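You operate a simulated robot arm through the tools that you are given. There is no shell and no other tool. Be economical: measure what you need, move in short steps, check, and stop when the job is done.

You are at the controls of a simulated robot arm. One attempt, no reset.

JOB
Gauge both sleeves and dot the short one with the yellow pen.
Fine: white end first; short means under the card's limit; slide back in the middle, pen back in its holder.

It is judged by the outcome, as a careful person would: the job done as asked, and still so three seconds after it is handed in. It fails if anything else is knocked over, pushed out of place, dropped, spilled or broken.

ROBOT AND FRAMES
A 7-joint arm with a two-finger parallel gripper, fixed in place. Base frame: the origin is at the foot of the arm, x ahead of it, y to its left, z up; the work surface is at about z = 4. Units: mm, rad, N and s.
With the tool pointing down near the work surface it reaches from about 240 to 620 mm from the base axis. Its first joint turns from -1.152 to 1.152 rad. Payload 2.6 kg.
Tool frame: the origin (TCP) lies between the finger pads and is the grasp point; the fingertips stand 30 mm ahead of it; z points along the fingers, y is the line along which they close. The gripper opens to 94 mm. The fingers are 28 mm wide and 10 mm thick; the gripper's body (50 by 96 mm) begins 55 mm behind the TCP.
Orientation is told as [roll, pitch, yaw] about the base's x, y, z axes, in that order, counted from this pose: with the fingers straight down and closing along the base's y, the tool's x points along the base's -x, its y along +y and its z along -z.

CONTROLS
- The arm moves only by the tool play_rows. Its argument "rows" is a list of rows, each an object (a shift or turn left out is 0, a gripper value left out holds the last) with "delta_rot": the turn, a rotation vector about the tool's x, y, z in degrees, a list of three; "linear": the shift along the tool's x, y, z in mm, a list of three; "jaw": the opening in per cent of the stroke, from 0 (shut) to 100 (fully open). In form: [{"delta_rot": [rx, ry, rz], "linear": [x, y, z], "jaw": jaw}, ...]. A call has 1 to 10 rows; each row shifts and turns the commanded pose from where the row before left it, along the tool's axes as they then stand. Each row takes 0.2 s and may step no farther than 50 mm and 0.15 rad from the row before; otherwise, or with a gripper value out of range, the whole call is refused. A pose out of reach is approached as far as the arm can. The call stops where the force on the tool passes 60 N (or 10 N more than at its start, if that is more) or the arm is blocked; 0.2 s more then pass. Each finger travels about 72 mm/s and halts on what it meets, pressing with about 43 N; the grip force reading is that of the motor and also rises with nothing between the fingers. The clock runs only during rows and for 0.2 s after the last one: add rows that do not move to give the fingers time. The reply holds the time, the measured pose of the TCP, the force on the tool along the base axes, the opening and the grip force, in the units named above and with some noise.
- Cameras (640 x 400 px; columns grow to the right, rows downward): "scene" is fixed at [48.9, 431.1, 570.4]; the picture's right is [-0.76, -0.65, 0.00], its down [-0.30, 0.35, -0.89] and it looks along [0.57, -0.68, -0.47] (base axes); focal length 343 px, centre (320, 200). "wrist" rides on the gripper at [-37, 0, -58] in the tool frame; the picture's right is [0.00, -1.00, 0.00], its down [0.97, 0.00, -0.24] and it looks along [0.24, 0.00, 0.97] (tool axes); focal length 218 px, centre (320, 200). There is no depth. A picture from a camera that has moved, and an enlarged one, comes with that camera's place and axes in the base frame and with its lens. The place of the scene camera against the robot may be out by one fixed shift of up to 12 mm in any direction.
- camera(camera): a new picture of that camera. It takes no simulated time.
- enlarge(camera, box): a new picture of the part [left, top, right, bottom] of that camera's present view, enlarged. It takes no simulated time.
- finish_job(): hands the job in; it is judged then, once.

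Work in short steps. Places have to be worked out from the pictures, the camera data and where the tool is seen: move nearer, look again, correct. Check each grasp and each placing, and mend what went wrong. You have 120 turns and 84 pictures in all, those below and enlarged ones among them. Open the gripper and draw the arm clear of the work before you hand the job in, unless the task says otherwise; then end with one line.

The tools are called after "Call:" as a command line: name --argument value ..., lists and objects as JSON in quotes. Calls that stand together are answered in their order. play_rows: Moves the arm, as the interface text tells. Its arguments: {"type":"object","properties":{"rows":{"type":"array","items":{"type":"object","properties":{"delta_rot":{"type":"array","items":{"type":"number"}},"linear":{"type":"array","items":{"type":"number"}},"jaw":{"type":"number"}}}}},"required":["rows"]} The other tools are called the same way: camera (camera) takes a picture; enlarge (camera, box) takes an enlarged picture of a part of a camera's view; finish_job () hands the job in.

At the start:

```text
t: 0.0
position: [338.5, 125.5, 372.3]
ee_rot: [0.0, -0.001, 0.0]
wrist_force: [0.3, 0.4, -0.3]
grip_width: 94.1
finger_force: 0.0
```

scene: 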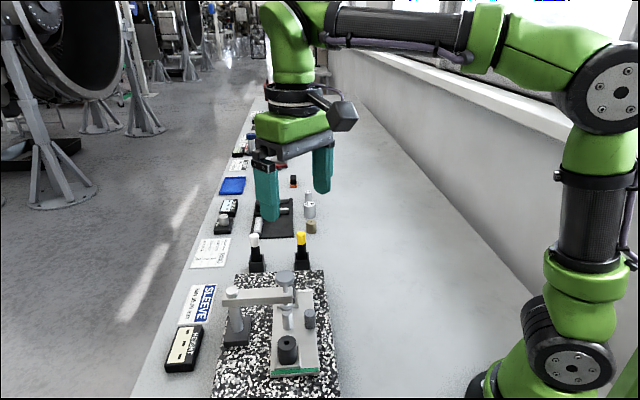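
wrist: 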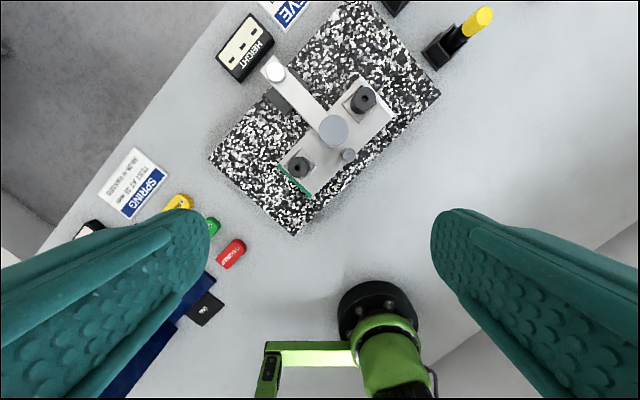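

I start by looking closely at the gauge and the parts, before any movement.

Call:
enlarge --camera "scene" --box '[140, 220, 380, 400]'

Call:
enlarge --camera "scene" --box '[190, 80, 350, 280]'

Call:
enlarge --camera "wrist" --box '[190, 0, 510, 240]'

```text
2.22 times, centred on (260, 310) of scene
camera zoom: at [48.9, 431.1, 570.4], right [-0.76, -0.65, 0.0], down [-0.3, 0.35, -0.89], along [0.57, -0.68, -0.47], focal length 763 px, centre (453, -44)
```

zoom: 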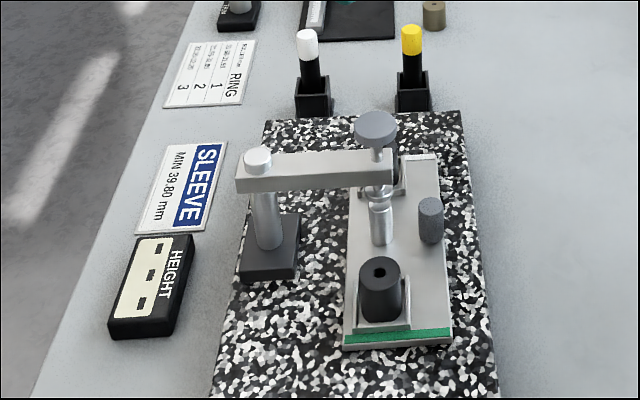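

```text
2.00 times, centred on (270, 180) of scene
camera zoom: at [48.9, 431.1, 570.4], right [-0.76, -0.65, 0.0], down [-0.3, 0.35, -0.89], along [0.57, -0.68, -0.47], focal length 687 px, centre (420, 240)
```

zoom: 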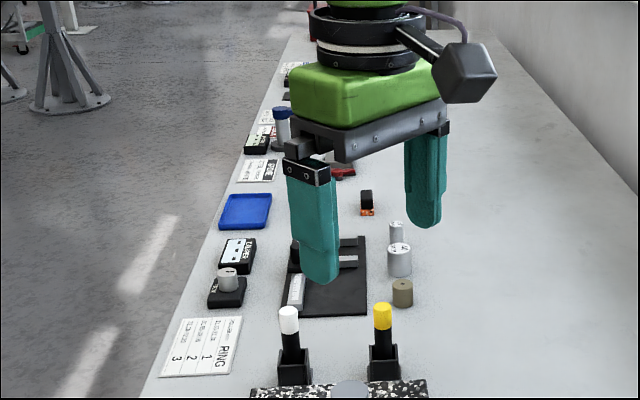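

```text
1.67 times, centred on (350, 120) of wrist
camera zoom: at [376.2, 126.5, 430.6], right [0.0, -1.0, 0.0], down [-0.97, 0.0, 0.24], along [-0.24, 0.0, -0.97], focal length 364 px, centre (270, 333)
```

zoom: 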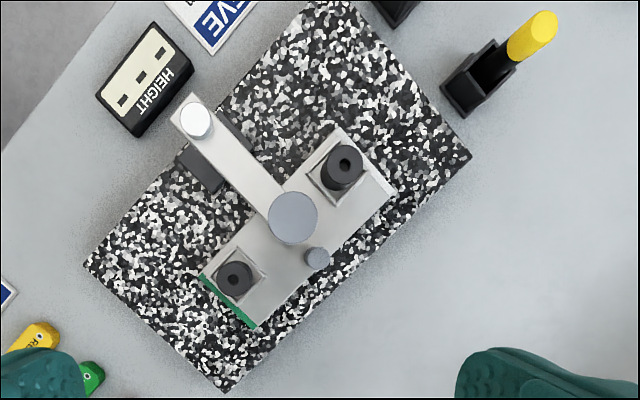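

I look closer at the readout, the card and the markings.

Call:
enlarge --camera "scene" --box '[160, 270, 240, 380]'

Call:
enlarge --camera "scene" --box '[220, 260, 340, 380]'

Call:
enlarge --camera "wrist" --box '[205, 0, 305, 80]'

```text
3.64 times, centred on (200, 325) of scene
camera zoom: at [48.9, 431.1, 570.4], right [-0.76, -0.65, 0.0], down [-0.3, 0.35, -0.89], along [0.57, -0.68, -0.47], focal length 1249 px, centre (756, -254)
```

zoom: 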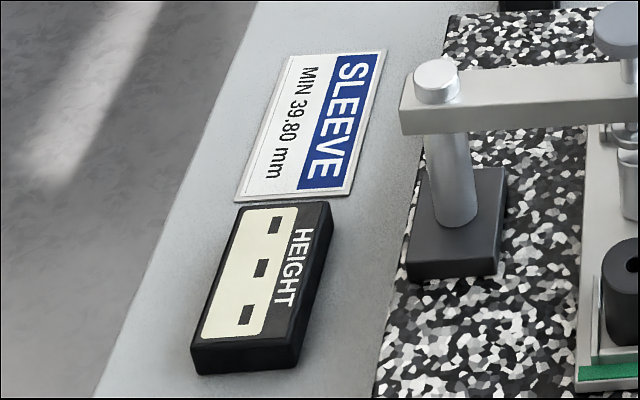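

```text
3.33 times, centred on (280, 320) of scene
camera zoom: at [48.9, 431.1, 570.4], right [-0.76, -0.65, 0.0], down [-0.3, 0.35, -0.89], along [0.57, -0.68, -0.47], focal length 1145 px, centre (453, -200)
```

zoom: 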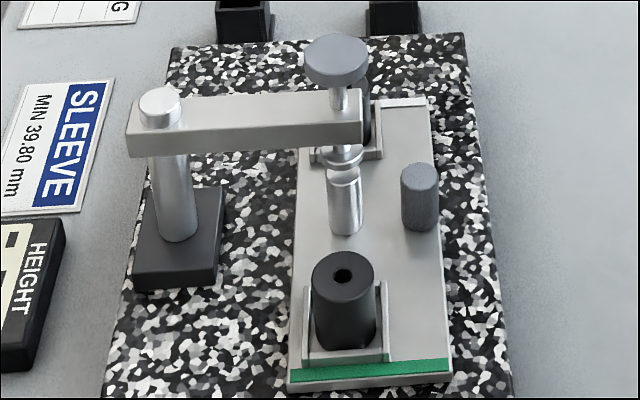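

```text
5.00 times, centred on (255, 40) of wrist
camera zoom: at [376.2, 126.5, 430.6], right [0.0, -1.0, 0.0], down [-0.97, 0.0, 0.24], along [-0.24, 0.0, -0.97], focal length 1091 px, centre (645, 1000)
```

zoom: 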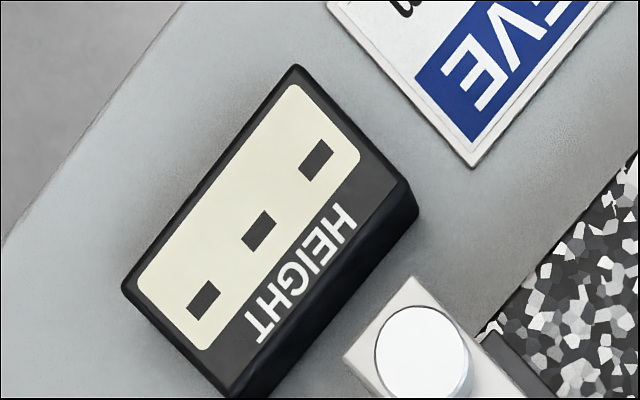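

The display shows "- - -" now, the limit is 39.80. I move to the right of the gauge and tilt to see the plunger and slide from the side.

Call:
play_rows --rows '[{"linear": [-8, -38, 18]}, {"linear": [-8, -38, 18]}, {"linear": [-8, -38, 18]}, {"linear": [-8, -38, 18]}, {"linear": [-8, -38, 18]}, {"delta_rot": [-8, 0, 0]}, {"delta_rot": [-8, 0, 0]}, {"delta_rot": [-8, 0, 0]}, {"delta_rot": [-8, 0, 0]}, {"delta_rot": [-8, 0, 0]}]'

Call:
camera --camera "wrist"

```text
t: 2.2
position: [379.5, -64.7, 282.3]
ee_rot: [0.699, -0.002, 0.0]
wrist_force: [-0.5, 0.4, 0.1]
grip_width: 93.9
finger_force: 0.1
```

```text
75 pictures are left
camera wrist: at [416.4, -100.8, 326.3], right [0.0, -0.76, -0.64], down [-0.97, -0.15, 0.18], along [-0.24, 0.63, -0.74], focal length 218 px, centre (320, 200)
```

wrist: 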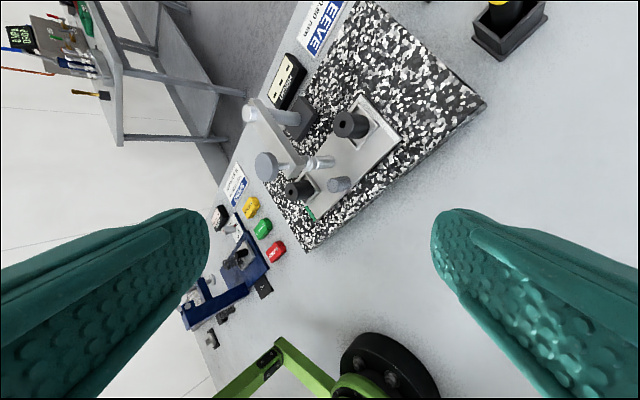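

Call:
enlarge --camera "wrist" --box '[230, 80, 430, 220]'

```text
2.86 times, centred on (330, 150) of wrist
camera zoom: at [416.4, -100.8, 326.3], right [0.0, -0.76, -0.64], down [-0.97, -0.15, 0.18], along [-0.24, 0.63, -0.74], focal length 624 px, centre (291, 343)
```

zoom: 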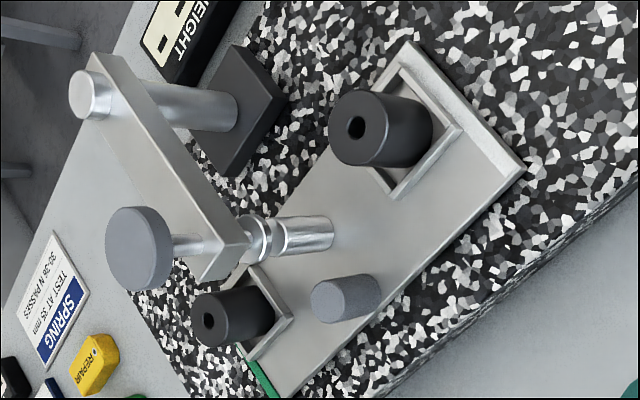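

The spindle has a groove and I cannot yet tell whether its foot touches the slide or it rests on a pin. I look from lower and flatter.

Call:
play_rows --rows '[{"linear": [0, -24, 36]}, {"linear": [0, -24, 36]}, {"linear": [0, -24, 36]}, {"delta_rot": [-7.5, 0, 0]}, {"delta_rot": [-7.5, 0, 0]}, {"delta_rot": [-7.5, 0, 0]}, {"delta_rot": [-7.5, 0, 0]}]'

Call:
camera --camera "wrist"

```text
t: 3.8
position: [379.0, -50.1, 154.3]
ee_rot: [1.224, -0.001, 0.0]
wrist_force: [0.0, 0.1, -0.4]
grip_width: 93.9
finger_force: 0.0
```

```text
73 pictures are left
camera wrist: at [415.7, -102.9, 173.8], right [0.0, -0.34, -0.94], down [-0.97, -0.23, 0.08], along [-0.24, 0.91, -0.33], focal length 218 px, centre (320, 200)
```

wrist: 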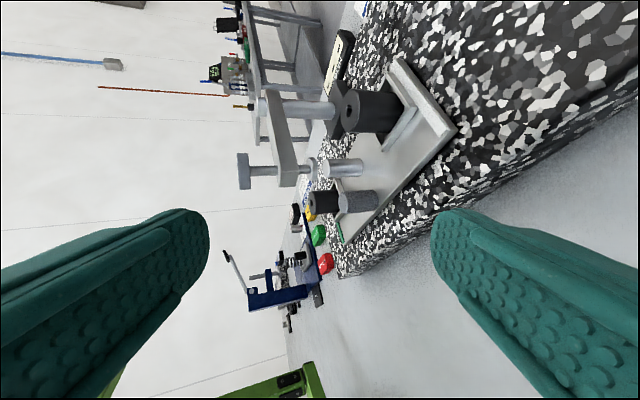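

Call:
enlarge --camera "wrist" --box '[230, 70, 470, 220]'

```text
2.67 times, centred on (350, 145) of wrist
camera zoom: at [415.7, -102.9, 173.8], right [0.0, -0.34, -0.94], down [-0.97, -0.23, 0.08], along [-0.24, 0.91, -0.33], focal length 582 px, centre (240, 347)
```

zoom: 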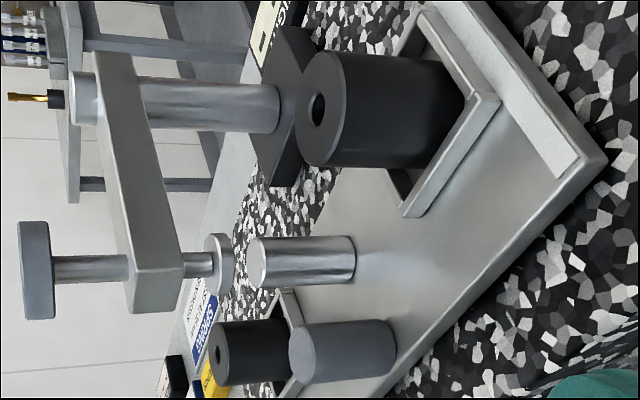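

Now it is clear: the spindle foot hangs about 11 mm above a pin in the slide's middle. So a sleeve goes under the spindle and the knob is pressed to read. Sleeves sit about ±66 mm along the slide axis, peg near (364,82), top z≈84. I turn the tool back upright and go above for a top view in line with the slide.

Call:
play_rows --rows '[{"delta_rot": [7.8, 0, 0]}, {"delta_rot": [7.8, 0, 0]}, {"delta_rot": [7.8, 0, 0]}, {"delta_rot": [7.8, 0, 0]}, {"delta_rot": [7.8, 0, 0]}, {"delta_rot": [7.8, 0, 0]}, {"delta_rot": [7.8, 0, 0]}, {"delta_rot": [7.8, 0, 0]}, {"delta_rot": [7.73, 0, 0]}]'

Call:
play_rows --rows '[{"linear": [0, 0, -45], "delta_rot": [0, 0, -7.83]}, {"linear": [0, 0, -45], "delta_rot": [0, 0, -7.83]}, {"linear": [0, 0, -45], "delta_rot": [0, 0, -7.83]}, {"delta_rot": [0, 0, -7.83]}, {"delta_rot": [0, 0, -7.83]}, {"delta_rot": [0, 0, -7.85]}, {"linear": [-30, 33, 0]}, {"linear": [-30, 33, 0]}, {"linear": [-20, 25, 0]}]'

Call:
camera --camera "wrist"

```text
t: 5.8
position: [379.1, -50.8, 154.2]
ee_rot: [-0.006, -0.001, 0.0]
wrist_force: [0.3, 1.3, 0.2]
grip_width: 94.2
finger_force: 0.1
```

```text
t: 7.8
position: [366.3, 69.9, 287.9]
ee_rot: [-0.001, 0.001, 0.82]
wrist_force: [-0.2, -0.4, 0.0]
grip_width: 94.1
finger_force: 0.0
```

```text
71 pictures are left
camera wrist: at [393.4, 98.9, 345.2], right [0.73, -0.68, 0.0], down [-0.66, -0.71, 0.24], along [-0.16, -0.18, -0.97], focal length 218 px, centre (320, 200)
```

wrist: 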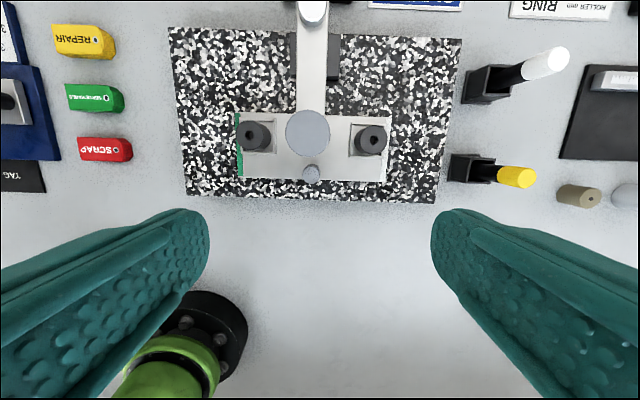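

Call:
enlarge --camera "wrist" --box '[160, 0, 480, 200]'

Call:
enlarge --camera "wrist" --box '[440, 30, 640, 220]'

```text
2.00 times, centred on (320, 100) of wrist
camera zoom: at [393.4, 98.9, 345.2], right [0.73, -0.68, 0.0], down [-0.66, -0.71, 0.24], along [-0.16, -0.18, -0.97], focal length 436 px, centre (320, 400)
```

zoom: 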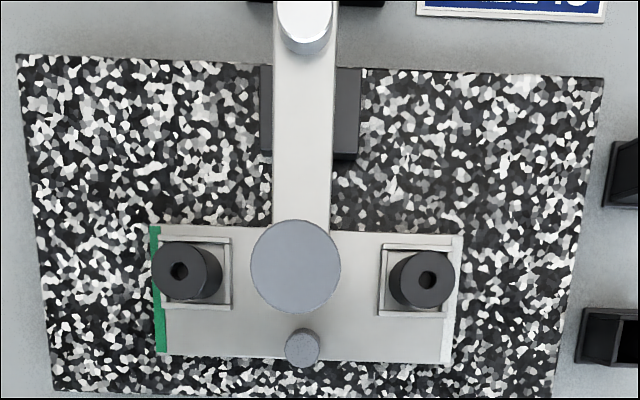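

```text
2.11 times, centred on (540, 125) of wrist
camera zoom: at [393.4, 98.9, 345.2], right [0.73, -0.68, 0.0], down [-0.66, -0.71, 0.24], along [-0.16, -0.18, -0.97], focal length 460 px, centre (-143, 358)
```

zoom: 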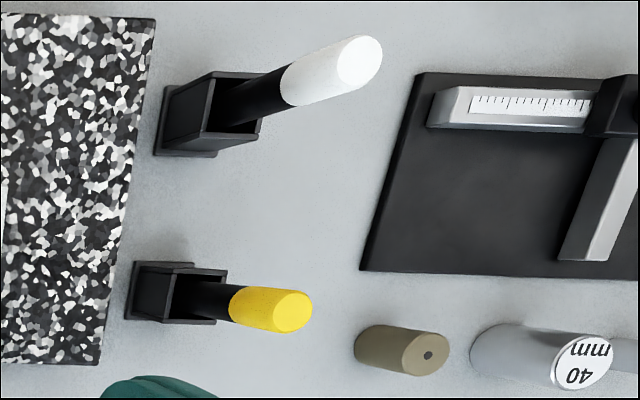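

The slide axis is at -45°; spindle at (394,111), peg at (367,84), white sleeve ≈69 mm from the spindle. I align yaw to 45°, narrow the jaws, tilt 25° away from the knob and come down above the peg.

Call:
play_rows --rows '[{"delta_rot": [0, 0, 2], "linear": [-10.7, 9.7, 0], "jaw": 45}, {"delta_rot": [0, -6.25, 0]}, {"delta_rot": [0, -6.25, 0]}, {"delta_rot": [0, -6.25, 0]}, {"delta_rot": [0, -6.25, 0]}, {"linear": [17.2, 0, 36.9]}, {"linear": [17.2, 0, 36.9]}, {"linear": [17.2, 0, 36.9]}, {"linear": [17.2, 0, 36.9]}]'

Call:
camera --camera "wrist"

Call:
enlarge --camera "scene" --box '[200, 200, 400, 390]'

```text
t: 9.8
position: [366.6, 83.6, 125.4]
ee_rot: [-0.001, -0.434, 0.786]
wrist_force: [-0.3, -1.1, 0.9]
grip_width: 42.3
finger_force: 0.1
```

```text
68 pictures are left
camera wrist: at [373.0, 92.4, 193.2], right [0.71, -0.71, 0.0], down [-0.69, -0.69, -0.19], along [0.14, 0.13, -0.98], focal length 218 px, centre (320, 200)
```

wrist: 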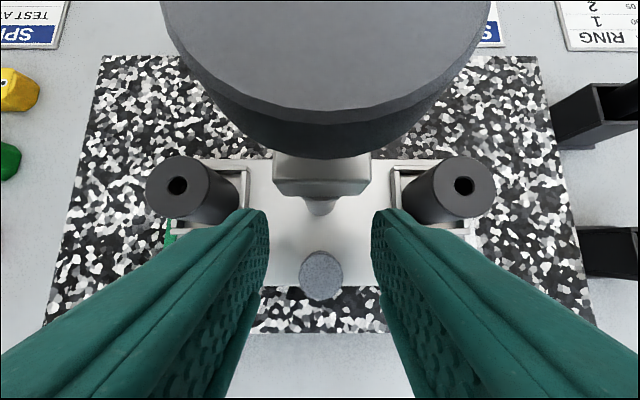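

```text
2.11 times, centred on (300, 295) of scene
camera zoom: at [48.9, 431.1, 570.4], right [-0.76, -0.65, 0.0], down [-0.3, 0.35, -0.89], along [0.57, -0.68, -0.47], focal length 723 px, centre (362, 0)
```

zoom: 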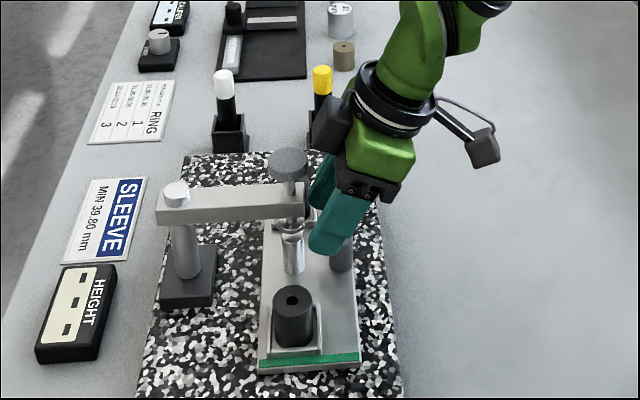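

The peg is centred between the fingers, but the camera housing would come close to the knob. I tilt 8° more, and descend to z≈95 slightly to the outside.

Call:
play_rows --rows '[{"delta_rot": [0, -8, 0]}, {"linear": [10, 0, 11.3]}, {"linear": [10.1, 0, 11.4]}]'

Call:
enlarge --camera "scene" --box '[200, 200, 400, 390]'

Call:
camera --camera "wrist"

```text
t: 10.6
position: [363.4, 80.9, 94.7]
ee_rot: [-0.004, -0.575, 0.786]
wrist_force: [-0.7, 0.3, 0.0]
grip_width: 42.4
finger_force: 0.1
```

```text
2.11 times, centred on (300, 295) of scene
camera zoom: at [48.9, 431.1, 570.4], right [-0.76, -0.65, 0.0], down [-0.3, 0.35, -0.89], along [0.57, -0.68, -0.47], focal length 723 px, centre (362, 0)
```

zoom: 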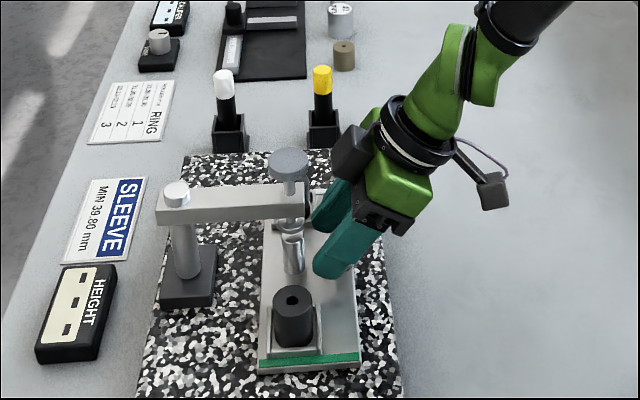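

```text
65 pictures are left
camera wrist: at [363.1, 82.4, 163.9], right [0.71, -0.71, 0.0], down [-0.67, -0.67, -0.33], along [0.23, 0.23, -0.95], focal length 218 px, centre (320, 200)
```

wrist: 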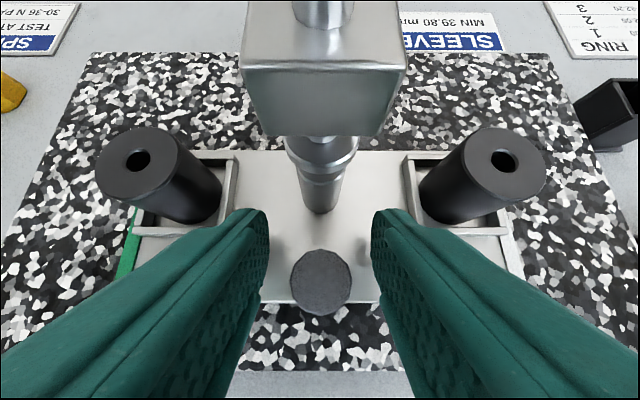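

Clear of everything and straddling the peg. I close on it.

Call:
play_rows --rows '[{"jaw": 0}, {}, {}, {}]'

Call:
camera --camera "wrist"

```text
t: 11.6
position: [364.1, 80.7, 95.6]
ee_rot: [-0.002, -0.574, 0.784]
wrist_force: [2.8, -0.3, -7.2]
grip_width: 21.5
finger_force: 45.0
```

```text
64 pictures are left
camera wrist: at [363.2, 82.5, 163.9], right [0.71, -0.71, 0.0], down [-0.67, -0.67, -0.33], along [0.23, 0.23, -0.95], focal length 218 px, centre (320, 200)
```

wrist: 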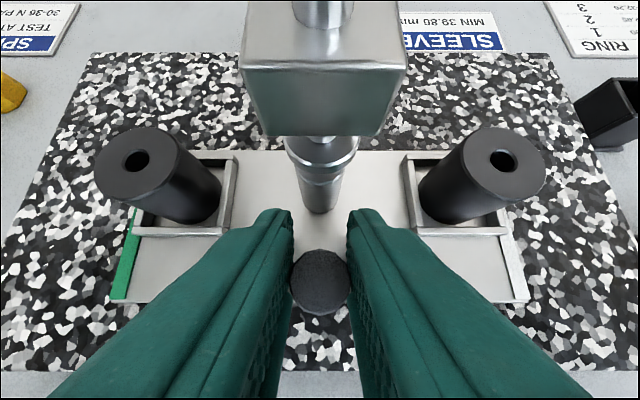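

Firm grip, 21.5 mm. I slide toward the green side (tool +y) gently to bring the white sleeve under the spindle; first 24 mm.

Call:
play_rows --rows '[{"linear": [0, 4, 0]}, {"linear": [0, 5, 0]}, {"linear": [0, 5, 0]}, {"linear": [0, 5, 0]}, {"linear": [0, 5, 0]}]'

Call:
camera --camera "wrist"

```text
t: 12.8
position: [346.5, 98.1, 95.4]
ee_rot: [0.0, -0.576, 0.787]
wrist_force: [-1.7, -2.3, -7.0]
grip_width: 21.6
finger_force: 45.0
```

```text
63 pictures are left
camera wrist: at [345.9, 99.8, 163.9], right [0.71, -0.71, 0.0], down [-0.67, -0.67, -0.33], along [0.23, 0.23, -0.95], focal length 218 px, centre (320, 200)
```

wrist: 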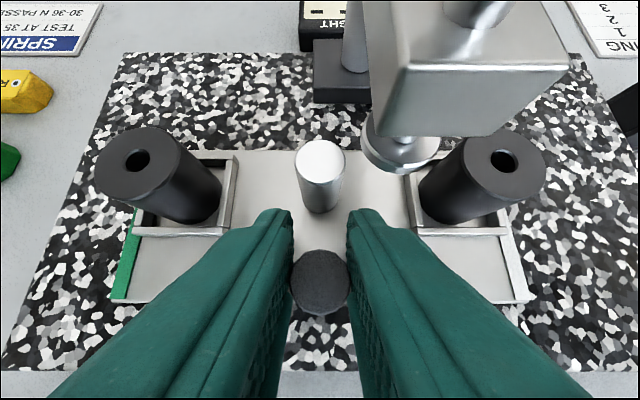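

The slide moves cleanly; clearance of foot (z≈102) over sleeve (z≈90) is about 10 mm. Continue 42 mm.

Call:
play_rows --rows '[{"linear": [0, 6, 0]}, {"linear": [0, 6, 0]}, {"linear": [0, 6, 0]}, {"linear": [0, 6, 0]}, {"linear": [0, 6, 0]}, {"linear": [0, 6, 0]}, {"linear": [0, 6, 0]}, {}]'

Call:
camera --camera "wrist"

Call:
enlarge --camera "scene" --box '[160, 240, 360, 390]'

```text
t: 14.6
position: [317.8, 128.6, 95.4]
ee_rot: [-0.002, -0.574, 0.789]
wrist_force: [-15.6, -11.9, 10.6]
grip_width: 21.8
finger_force: 45.1
```

```text
62 pictures are left
camera wrist: at [317.6, 129.3, 163.4], right [0.71, -0.71, 0.0], down [-0.67, -0.67, -0.33], along [0.23, 0.23, -0.95], focal length 218 px, centre (320, 200)
```

wrist: 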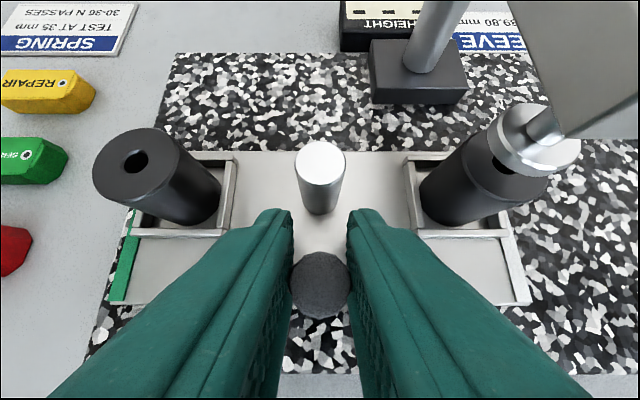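

```text
2.67 times, centred on (260, 315) of scene
camera zoom: at [48.9, 431.0, 570.4], right [-0.76, -0.65, 0.0], down [-0.3, 0.35, -0.89], along [0.57, -0.68, -0.47], focal length 916 px, centre (480, -107)
```

zoom: 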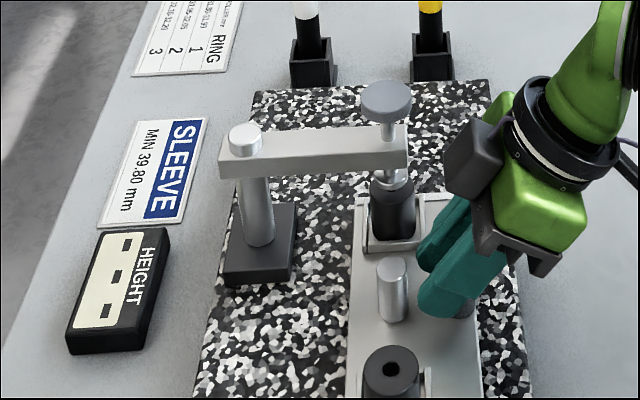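

About 3 mm remain by the picture. I add it slowly with a slight outward ease for the lateral force.

Call:
play_rows --rows '[{"linear": [0.4, 1, 0]}, {"linear": [0.4, 1, 0]}, {"linear": [0, 1, 0]}, {}]'

Call:
camera --camera "wrist"

```text
t: 15.6
position: [315.5, 129.8, 94.4]
ee_rot: [-0.001, -0.577, 0.787]
wrist_force: [19.0, 23.0, -33.2]
grip_width: 21.6
finger_force: 44.7
```

```text
60 pictures are left
camera wrist: at [314.9, 131.2, 164.2], right [0.71, -0.71, 0.0], down [-0.67, -0.67, -0.33], along [0.23, 0.23, -0.94], focal length 218 px, centre (320, 200)
```

wrist: 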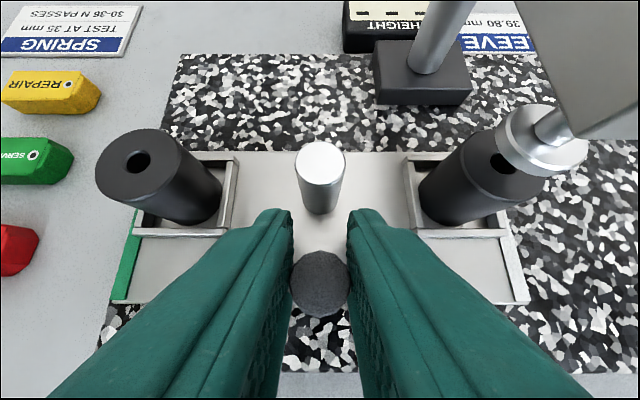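

Aligned by the picture (within ~0.5 mm). I relieve the side load, open the jaws, and lift straight up.

Call:
play_rows --rows '[{"linear": [-0.4, 0, 0]}, {"jaw": 45}, {}, {}, {"linear": [-10, 0, -15.4]}, {"linear": [-20, 0, -30.8]}, {"linear": [-20, 0, -30.8]}, {"linear": [-20, 0, -30.8]}]'

Call:
enlarge --camera "scene" --box '[160, 240, 360, 390]'

```text
t: 17.4
position: [315.4, 126.7, 223.2]
ee_rot: [-0.002, -0.575, 0.785]
wrist_force: [-1.1, -0.5, 1.5]
grip_width: 42.5
finger_force: 0.0
```

```text
2.67 times, centred on (260, 315) of scene
camera zoom: at [49.0, 431.1, 570.4], right [-0.76, -0.65, 0.0], down [-0.3, 0.35, -0.89], along [0.57, -0.68, -0.47], focal length 916 px, centre (480, -107)
```

zoom: 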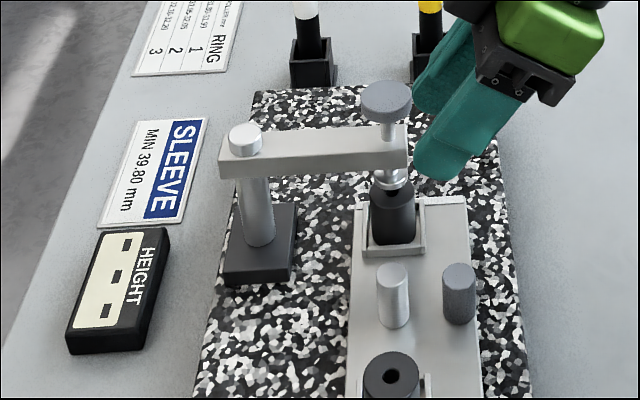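

The slide sits with the white sleeve under the spindle. I straighten the tool, shut the fingers and move over the knob.

Call:
play_rows --rows '[{"delta_rot": [0, 8.25, 0], "jaw": 0}, {"delta_rot": [0, 8.25, 0]}, {"delta_rot": [0, 8.25, 0]}, {"delta_rot": [0, 8.2, 0]}, {"linear": [0, 0, -10]}, {"linear": [-22.4, -33.2, 0]}, {"linear": [-22.3, -33.3, 0]}, {}]'

Call:
camera --camera "wrist"

Call:
enlarge --camera "scene" --box '[160, 220, 360, 370]'

```text
t: 19.2
position: [394.5, 112.4, 233.0]
ee_rot: [-0.003, 0.001, 0.786]
wrist_force: [-0.2, 0.2, 0.5]
grip_width: 0.0
finger_force: 32.7
```

```text
58 pictures are left
camera wrist: at [420.4, 140.4, 292.1], right [0.71, -0.71, 0.0], down [-0.69, -0.69, 0.24], along [-0.17, -0.17, -0.97], focal length 218 px, centre (320, 200)
```

wrist: 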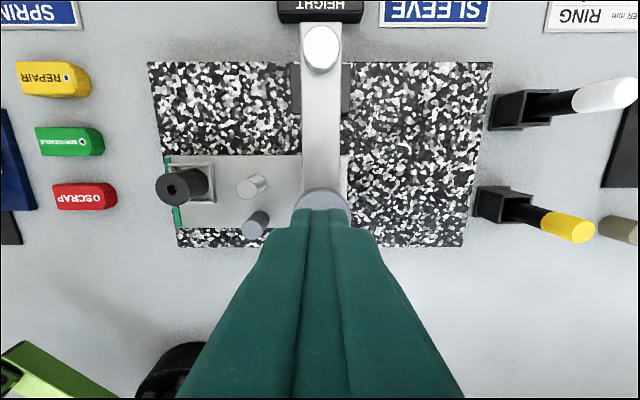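

```text
2.67 times, centred on (260, 295) of scene
camera zoom: at [49.0, 431.1, 570.4], right [-0.76, -0.65, 0.0], down [-0.3, 0.35, -0.89], along [0.57, -0.68, -0.47], focal length 916 px, centre (480, -53)
```

zoom: 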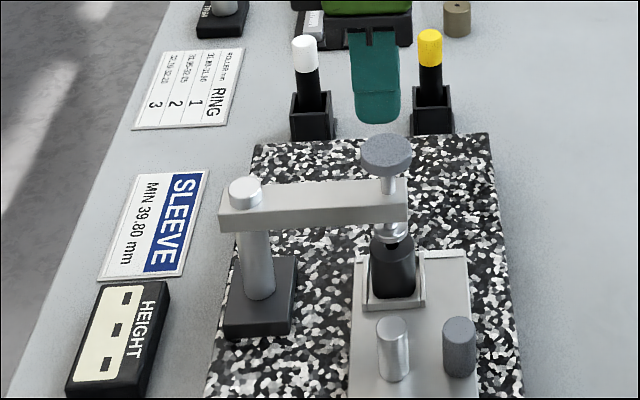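

Fingers are above the knob. I come down to just above it, then press in 1.5 mm steps.

Call:
play_rows --rows '[{"linear": [0, 0, 10]}, {"linear": [0, 0, 8]}, {"linear": [0, 0, 2]}, {"linear": [0, 0, 2]}, {"linear": [0, 0, 2]}, {"linear": [0, 0, 2]}, {"linear": [0, 0, 2]}]'

Call:
enlarge --camera "scene" --box '[160, 220, 360, 370]'

```text
t: 20.8
position: [392.8, 114.0, 206.4]
ee_rot: [-0.002, 0.0, 0.785]
wrist_force: [-0.1, -0.1, 0.2]
grip_width: 0.0
finger_force: 32.8
```

```text
2.67 times, centred on (260, 295) of scene
camera zoom: at [48.9, 431.1, 570.4], right [-0.76, -0.65, 0.0], down [-0.3, 0.35, -0.89], along [0.57, -0.68, -0.47], focal length 916 px, centre (480, -53)
```

zoom: 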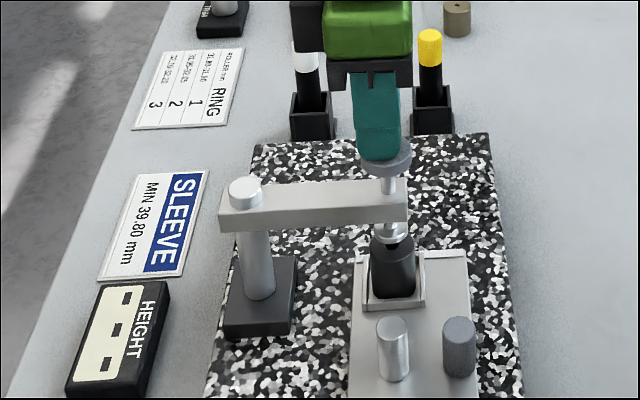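

Near contact, still no force. I shift 1.5 mm sideways to centre and press on in small steps.

Call:
play_rows --rows '[{"linear": [0, -2.2, 0]}, {"linear": [0, 0, 1.5]}, {"linear": [0, 0, 1.5]}, {"linear": [0, 0, 1.5]}, {"linear": [0, 0, 1.5]}, {}]'

Call:
enlarge --camera "scene" --box '[160, 220, 360, 370]'

```text
t: 22.2
position: [394.7, 111.7, 199.0]
ee_rot: [-0.002, -0.002, 0.786]
wrist_force: [1.0, 1.1, 0.8]
grip_width: 0.0
finger_force: 33.5
```

```text
2.67 times, centred on (260, 295) of scene
camera zoom: at [48.9, 431.1, 570.4], right [-0.76, -0.65, 0.0], down [-0.3, 0.35, -0.89], along [0.57, -0.68, -0.47], focal length 916 px, centre (480, -53)
```

zoom: 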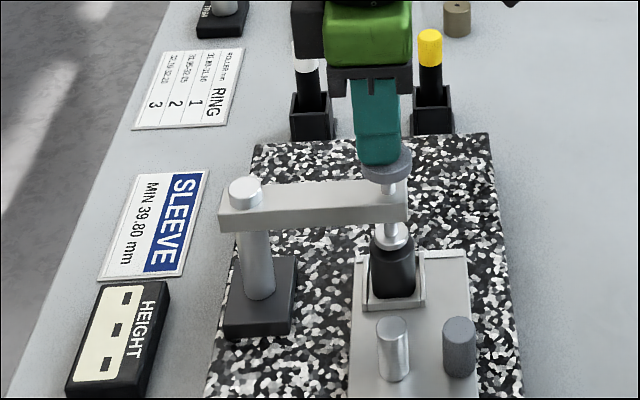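

The spindle is going down with nearly no resistance. I go on until the foot meets the sleeve.

Call:
play_rows --rows '[{"linear": [0, 0, 1]}, {"linear": [0, 0, 1]}, {"linear": [0, 0, 1]}, {"linear": [0, 0, 1]}, {}]'

Call:
enlarge --camera "scene" --box '[160, 220, 360, 370]'

```text
t: 23.4
position: [395.3, 113.5, 194.4]
ee_rot: [0.001, 0.001, 0.787]
wrist_force: [-0.3, -1.5, 1.9]
grip_width: 0.0
finger_force: 32.4
```

```text
2.67 times, centred on (260, 295) of scene
camera zoom: at [48.9, 431.1, 570.4], right [-0.76, -0.65, 0.0], down [-0.3, 0.35, -0.89], along [0.57, -0.68, -0.47], focal length 916 px, centre (480, -53)
```

zoom: 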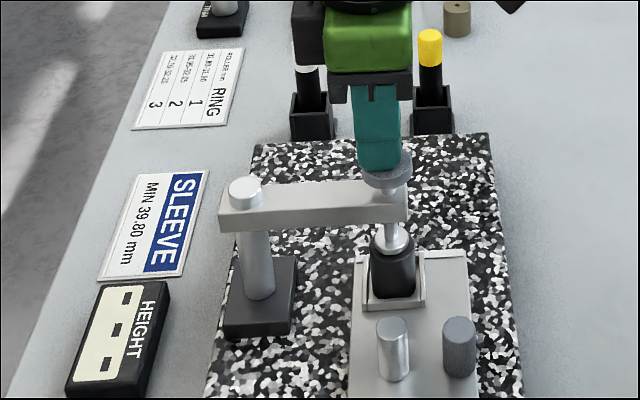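

Call:
play_rows --rows '[{"linear": [0, 0, 0.7]}, {"linear": [0, 0, 0.7]}, {"linear": [0, 0, 0.6]}, {}]'

Call:
enlarge --camera "scene" --box '[160, 220, 360, 370]'

```text
t: 24.4
position: [395.5, 114.2, 192.6]
ee_rot: [-0.003, 0.001, 0.787]
wrist_force: [-3.7, 2.1, 7.1]
grip_width: 0.0
finger_force: 32.7
```

```text
2.67 times, centred on (260, 295) of scene
camera zoom: at [48.9, 431.1, 570.4], right [-0.76, -0.65, 0.0], down [-0.3, 0.35, -0.89], along [0.57, -0.68, -0.47], focal length 916 px, centre (480, -53)
```

zoom: 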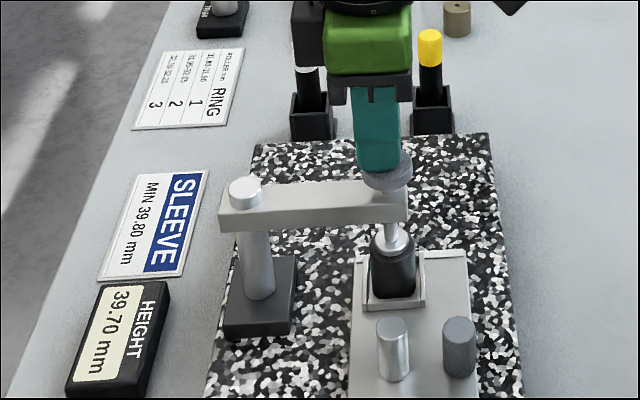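

It reads. I enlarge, then press a little more to see whether the reading is settled.

Call:
enlarge --camera "scene" --box '[175, 300, 235, 375]'

Call:
play_rows --rows '[{"linear": [0, 0, 0.5]}, {"linear": [0, 0, 0.5]}, {}, {}]'

Call:
enlarge --camera "scene" --box '[175, 300, 235, 375]'

```text
5.33 times, centred on (205, 338) of scene
camera zoom: at [48.9, 431.1, 570.4], right [-0.76, -0.65, 0.0], down [-0.3, 0.35, -0.89], along [0.57, -0.68, -0.47], focal length 1832 px, centre (933, -533)
```

zoom: 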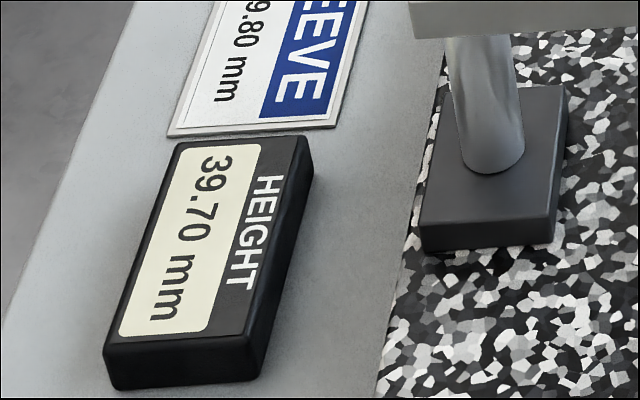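

```text
t: 25.4
position: [395.3, 112.6, 193.5]
ee_rot: [-0.005, -0.001, 0.783]
wrist_force: [-1.5, 4.4, 15.3]
grip_width: 0.0
finger_force: 33.2
```

```text
5.33 times, centred on (205, 338) of scene
camera zoom: at [48.9, 431.0, 570.4], right [-0.76, -0.65, 0.0], down [-0.3, 0.35, -0.89], along [0.57, -0.68, -0.47], focal length 1832 px, centre (933, -533)
```

zoom: 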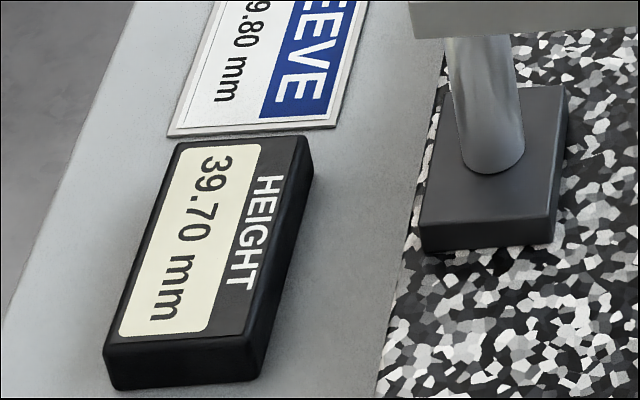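

White-end sleeve reads 39.70 mm, below 39.80, stable under more load. I lift off and see whether the spindle returns.

Call:
play_rows --rows '[{"linear": [0, 0, -3]}, {"linear": [0, 0, -5]}, {"linear": [0, 0, -5]}, {"linear": [0, 0, -5]}, {"linear": [0, 0, -20]}, {"linear": [0, 0, -20]}]'

Call:
enlarge --camera "scene" --box '[160, 220, 360, 370]'

```text
t: 26.8
position: [395.2, 114.4, 250.8]
ee_rot: [-0.002, 0.0, 0.785]
wrist_force: [-0.2, -0.6, 0.5]
grip_width: 0.0
finger_force: 32.8
```

```text
2.67 times, centred on (260, 295) of scene
camera zoom: at [49.0, 431.1, 570.4], right [-0.76, -0.65, 0.0], down [-0.3, 0.35, -0.89], along [0.57, -0.68, -0.47], focal length 916 px, centre (480, -53)
```

zoom: 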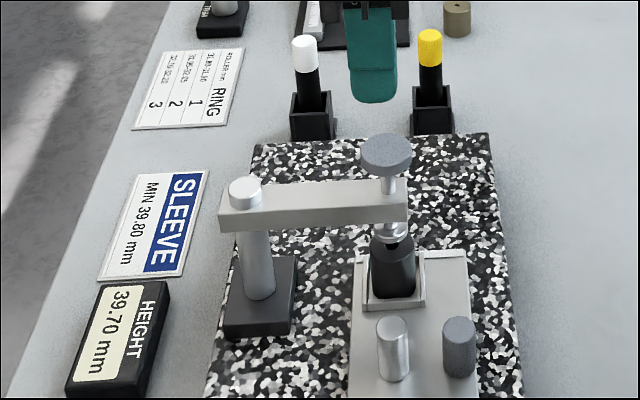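

Spindle returned by itself. I go back to the peg with the same tilt and stop above it to check.

Call:
play_rows --rows '[{"linear": [22.8, 33.4, 0], "jaw": 45}, {"linear": [22.8, 33.4, 0]}, {"delta_rot": [0, -8.25, 0]}, {"delta_rot": [0, -8.25, 0]}, {"delta_rot": [0, -8.25, 0]}, {"delta_rot": [0, -8.25, 0]}, {"linear": [22.8, 0, 35.2]}, {"linear": [22.8, 0, 35.2]}, {"linear": [22.8, 0, 35.2]}, {}]'

Call:
camera --camera "wrist"

```text
t: 29.0
position: [314.1, 128.4, 124.0]
ee_rot: [-0.004, -0.574, 0.786]
wrist_force: [-0.1, -0.5, -1.0]
grip_width: 42.5
finger_force: 0.1
```

```text
49 pictures are left
camera wrist: at [314.3, 130.0, 193.2], right [0.71, -0.71, 0.0], down [-0.67, -0.67, -0.33], along [0.23, 0.23, -0.95], focal length 218 px, centre (320, 200)
```

wrist: 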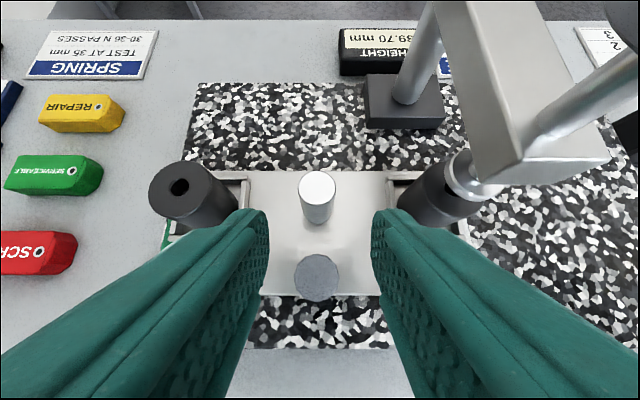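

Well placed over the peg. I descend, grip, and start sliding the other way.

Call:
play_rows --rows '[{"linear": [7.9, 0, 12.1]}, {"linear": [7.9, 0, 12.2]}, {"jaw": 0}, {}, {}, {}, {"linear": [-0.03, -4, 0.02]}, {"linear": [-0.06, -8, 0.04]}, {"linear": [-0.06, -8, 0.04]}, {"linear": [-0.06, -8, 0.04]}]'

Call:
play_rows --rows '[{"linear": [-0.06, -8, 0.04]}, {"linear": [-0.06, -8, 0.04]}, {"linear": [-0.06, -8, 0.04]}, {"linear": [-0.06, -8, 0.04]}, {"linear": [-0.06, -8, 0.04]}, {}]'

Call:
camera --camera "wrist"

```text
t: 31.2
position: [335.5, 108.2, 94.7]
ee_rot: [0.001, -0.574, 0.786]
wrist_force: [15.5, 16.6, -33.0]
grip_width: 21.6
finger_force: 45.1
```

```text
t: 32.6
position: [363.7, 79.8, 95.5]
ee_rot: [0.001, -0.573, 0.785]
wrist_force: [-2.2, 0.9, -22.6]
grip_width: 21.8
finger_force: 44.6
```

```text
48 pictures are left
camera wrist: at [363.9, 81.0, 164.3], right [0.71, -0.71, 0.0], down [-0.67, -0.67, -0.32], along [0.23, 0.23, -0.95], focal length 218 px, centre (320, 200)
```

wrist: 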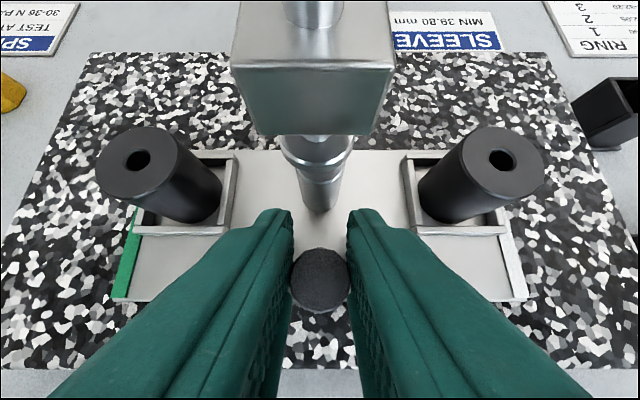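

Passing the middle. I continue 68 mm to bring the green-end sleeve under the spindle, easing the lift slightly.

Call:
play_rows --rows '[{"linear": [0.2, -8, 0.3]}, {"linear": [-0.06, -8, 0.04]}, {"linear": [-0.06, -8, 0.04]}, {"linear": [-0.06, -8, 0.04]}, {"linear": [-0.06, -8, 0.04]}, {"linear": [-0.06, -8, 0.04]}, {"linear": [-0.06, -8, 0.04]}, {"linear": [-0.06, -8, 0.04]}, {"linear": [0, -3, 0]}, {}]'

Call:
camera --camera "wrist"

```text
t: 34.8
position: [412.0, 33.4, 95.2]
ee_rot: [-0.002, -0.572, 0.783]
wrist_force: [-6.0, -10.2, -23.2]
grip_width: 21.7
finger_force: 44.8
```

```text
47 pictures are left
camera wrist: at [411.5, 33.8, 164.4], right [0.71, -0.71, 0.0], down [-0.67, -0.67, -0.32], along [0.23, 0.23, -0.95], focal length 218 px, centre (320, 200)
```

wrist: 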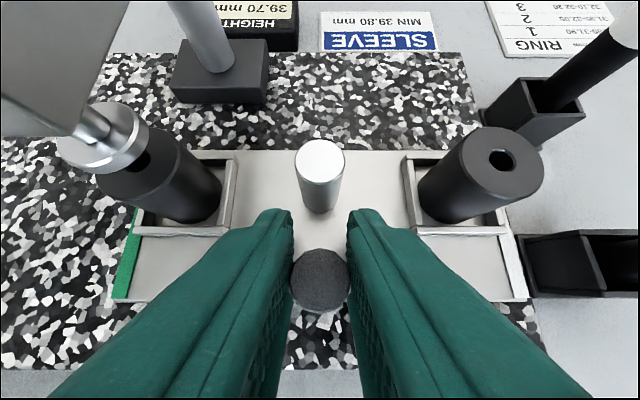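

Nearly aligned (about 1.5 mm left by symmetry). I check the white end's clearance to the pen holder first.

Call:
enlarge --camera "scene" --box '[220, 210, 360, 320]'

```text
3.64 times, centred on (290, 265) of scene
camera zoom: at [49.1, 431.1, 570.4], right [-0.76, -0.65, 0.0], down [-0.3, 0.35, -0.89], along [0.57, -0.68, -0.47], focal length 1249 px, centre (429, -36)
```

zoom: 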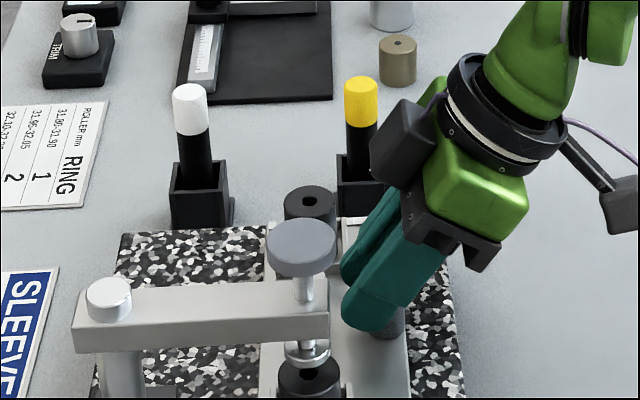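

The slide end still lies on the slab, so it is clear of the holder. I add 1.5 mm, release and lift.

Call:
play_rows --rows '[{"linear": [0, -0.8, 0]}, {"linear": [0, -0.7, 0]}, {}, {"jaw": 45}, {}, {}, {"linear": [-10, 0, -15.4]}, {"linear": [-20, 0, -30.8]}, {"linear": [-20, 0, -30.8]}, {"linear": [-20, 0, -30.8]}]'

Call:
play_rows --rows '[{"delta_rot": [0, 8.25, 0], "linear": [0, 0, -8], "jaw": 0}, {"delta_rot": [0, 8.25, 0], "linear": [0, 0, -8]}, {"delta_rot": [0, 8.25, 0]}, {"delta_rot": [0, 8.25, 0]}, {}]'

Call:
camera --camera "wrist"

```text
t: 37.0
position: [413.7, 31.4, 225.3]
ee_rot: [0.0, -0.574, 0.785]
wrist_force: [-0.6, -0.1, 0.0]
grip_width: 42.4
finger_force: 0.0
```

```text
t: 38.2
position: [407.9, 27.8, 238.5]
ee_rot: [-0.002, 0.001, 0.786]
wrist_force: [0.2, 0.2, 0.0]
grip_width: 0.0
finger_force: 33.0
```

```text
45 pictures are left
camera wrist: at [434.1, 55.4, 297.0], right [0.71, -0.71, 0.0], down [-0.69, -0.69, 0.24], along [-0.17, -0.17, -0.97], focal length 218 px, centre (320, 200)
```

wrist: 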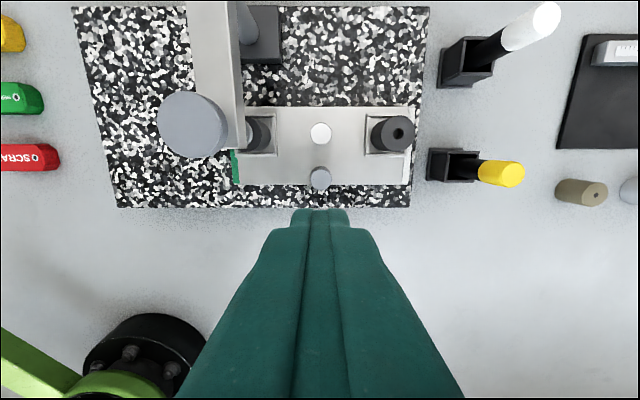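

I move over the knob again and press as before down to just above contact.

Call:
play_rows --rows '[{"linear": [-25, 34.5, 0]}, {"linear": [-24.9, 34.4, 0]}, {}, {"linear": [0, 0, 15]}, {"linear": [0, 0, 15]}, {"linear": [0, 0, 4]}, {"linear": [0, 0, 3]}, {"linear": [0, 0, 3]}, {"linear": [0, 0, 2]}, {}]'

Call:
enlarge --camera "scene" --box '[160, 220, 360, 370]'

```text
t: 40.4
position: [394.5, 110.8, 195.7]
ee_rot: [-0.001, 0.001, 0.785]
wrist_force: [0.5, -0.7, 1.1]
grip_width: 0.0
finger_force: 33.1
```

```text
2.67 times, centred on (260, 295) of scene
camera zoom: at [48.9, 431.1, 570.4], right [-0.76, -0.65, 0.0], down [-0.3, 0.35, -0.89], along [0.57, -0.68, -0.47], focal length 916 px, centre (480, -53)
```

zoom: 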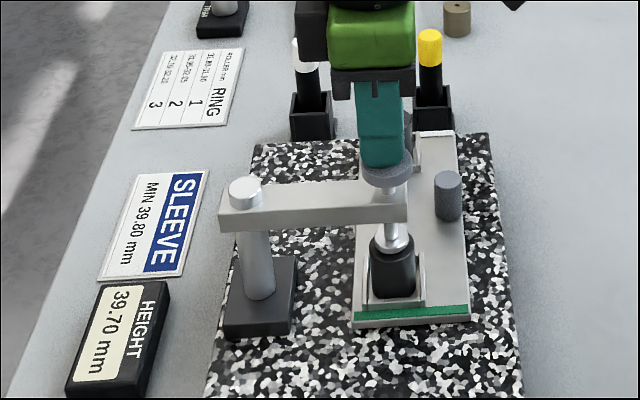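

Call:
play_rows --rows '[{"linear": [0, 0, 0.7]}, {"linear": [0, 0, 0.7]}, {"linear": [0, 0, 0.7]}, {"linear": [0, 0, 0.7]}, {}, {}]'

Call:
enlarge --camera "scene" --box '[170, 270, 300, 380]'

```text
t: 41.8
position: [395.1, 111.3, 193.9]
ee_rot: [-0.002, 0.0, 0.786]
wrist_force: [-3.2, -2.0, 7.2]
grip_width: 0.0
finger_force: 33.3
```

```text
3.64 times, centred on (235, 325) of scene
camera zoom: at [48.9, 431.0, 570.4], right [-0.76, -0.65, 0.0], down [-0.3, 0.35, -0.89], along [0.57, -0.68, -0.47], focal length 1249 px, centre (629, -254)
```

zoom: 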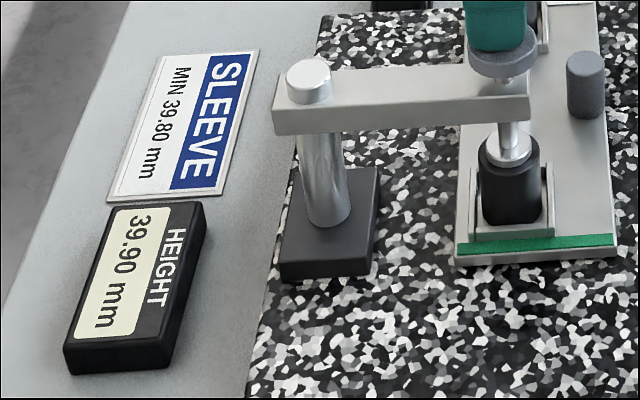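

Green-end sleeve reads 39.90 mm: fine. The white-end sleeve is the short one. I lift off and return to the peg to bring the slide back to the middle.

Call:
play_rows --rows '[{"linear": [0, 0, -3]}, {"linear": [0, 0, -6]}, {"linear": [0, 0, -10]}, {"linear": [0, 0, -30]}, {"linear": [25, -34.5, 0], "jaw": 45}, {"linear": [25, -34.5, 0]}, {"delta_rot": [0, -8.25, 0]}, {"delta_rot": [0, -8.25, 0]}, {"delta_rot": [0, -8.25, 0]}, {"delta_rot": [0, -8.25, 0]}]'

Call:
camera --camera "wrist"

```text
t: 44.0
position: [407.5, 27.5, 242.6]
ee_rot: [-0.003, -0.578, 0.788]
wrist_force: [0.3, 0.1, -0.3]
grip_width: 42.2
finger_force: 0.0
```

```text
42 pictures are left
camera wrist: at [407.3, 28.2, 312.1], right [0.71, -0.71, 0.0], down [-0.67, -0.67, -0.33], along [0.23, 0.23, -0.94], focal length 218 px, centre (320, 200)
```

wrist: 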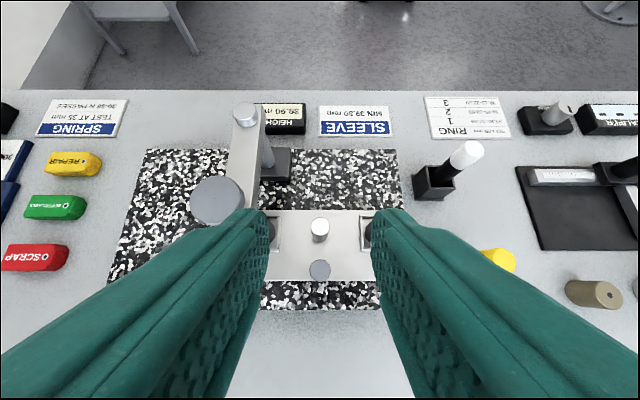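

Call:
play_rows --rows '[{"linear": [18.5, -0.1, 31.9]}, {"linear": [18.5, -0.1, 31.9]}, {"linear": [18.5, -0.1, 31.9]}, {"linear": [9.3, 0, 16]}, {"linear": [9.3, 0, 16]}, {}, {"jaw": 0}, {}, {}, {}]'

Call:
camera --camera "wrist"

```text
t: 46.2
position: [413.9, 32.6, 94.7]
ee_rot: [0.001, -0.577, 0.785]
wrist_force: [-2.0, 3.2, -3.3]
grip_width: 21.7
finger_force: 45.0
```

```text
41 pictures are left
camera wrist: at [414.0, 33.5, 164.9], right [0.71, -0.71, 0.0], down [-0.67, -0.67, -0.33], along [0.23, 0.23, -0.95], focal length 218 px, centre (320, 200)
```

wrist: 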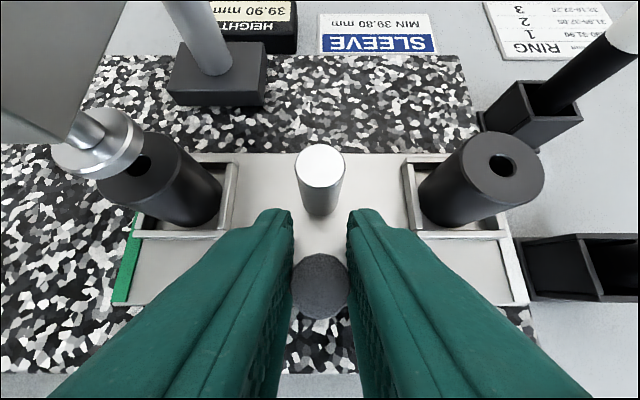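

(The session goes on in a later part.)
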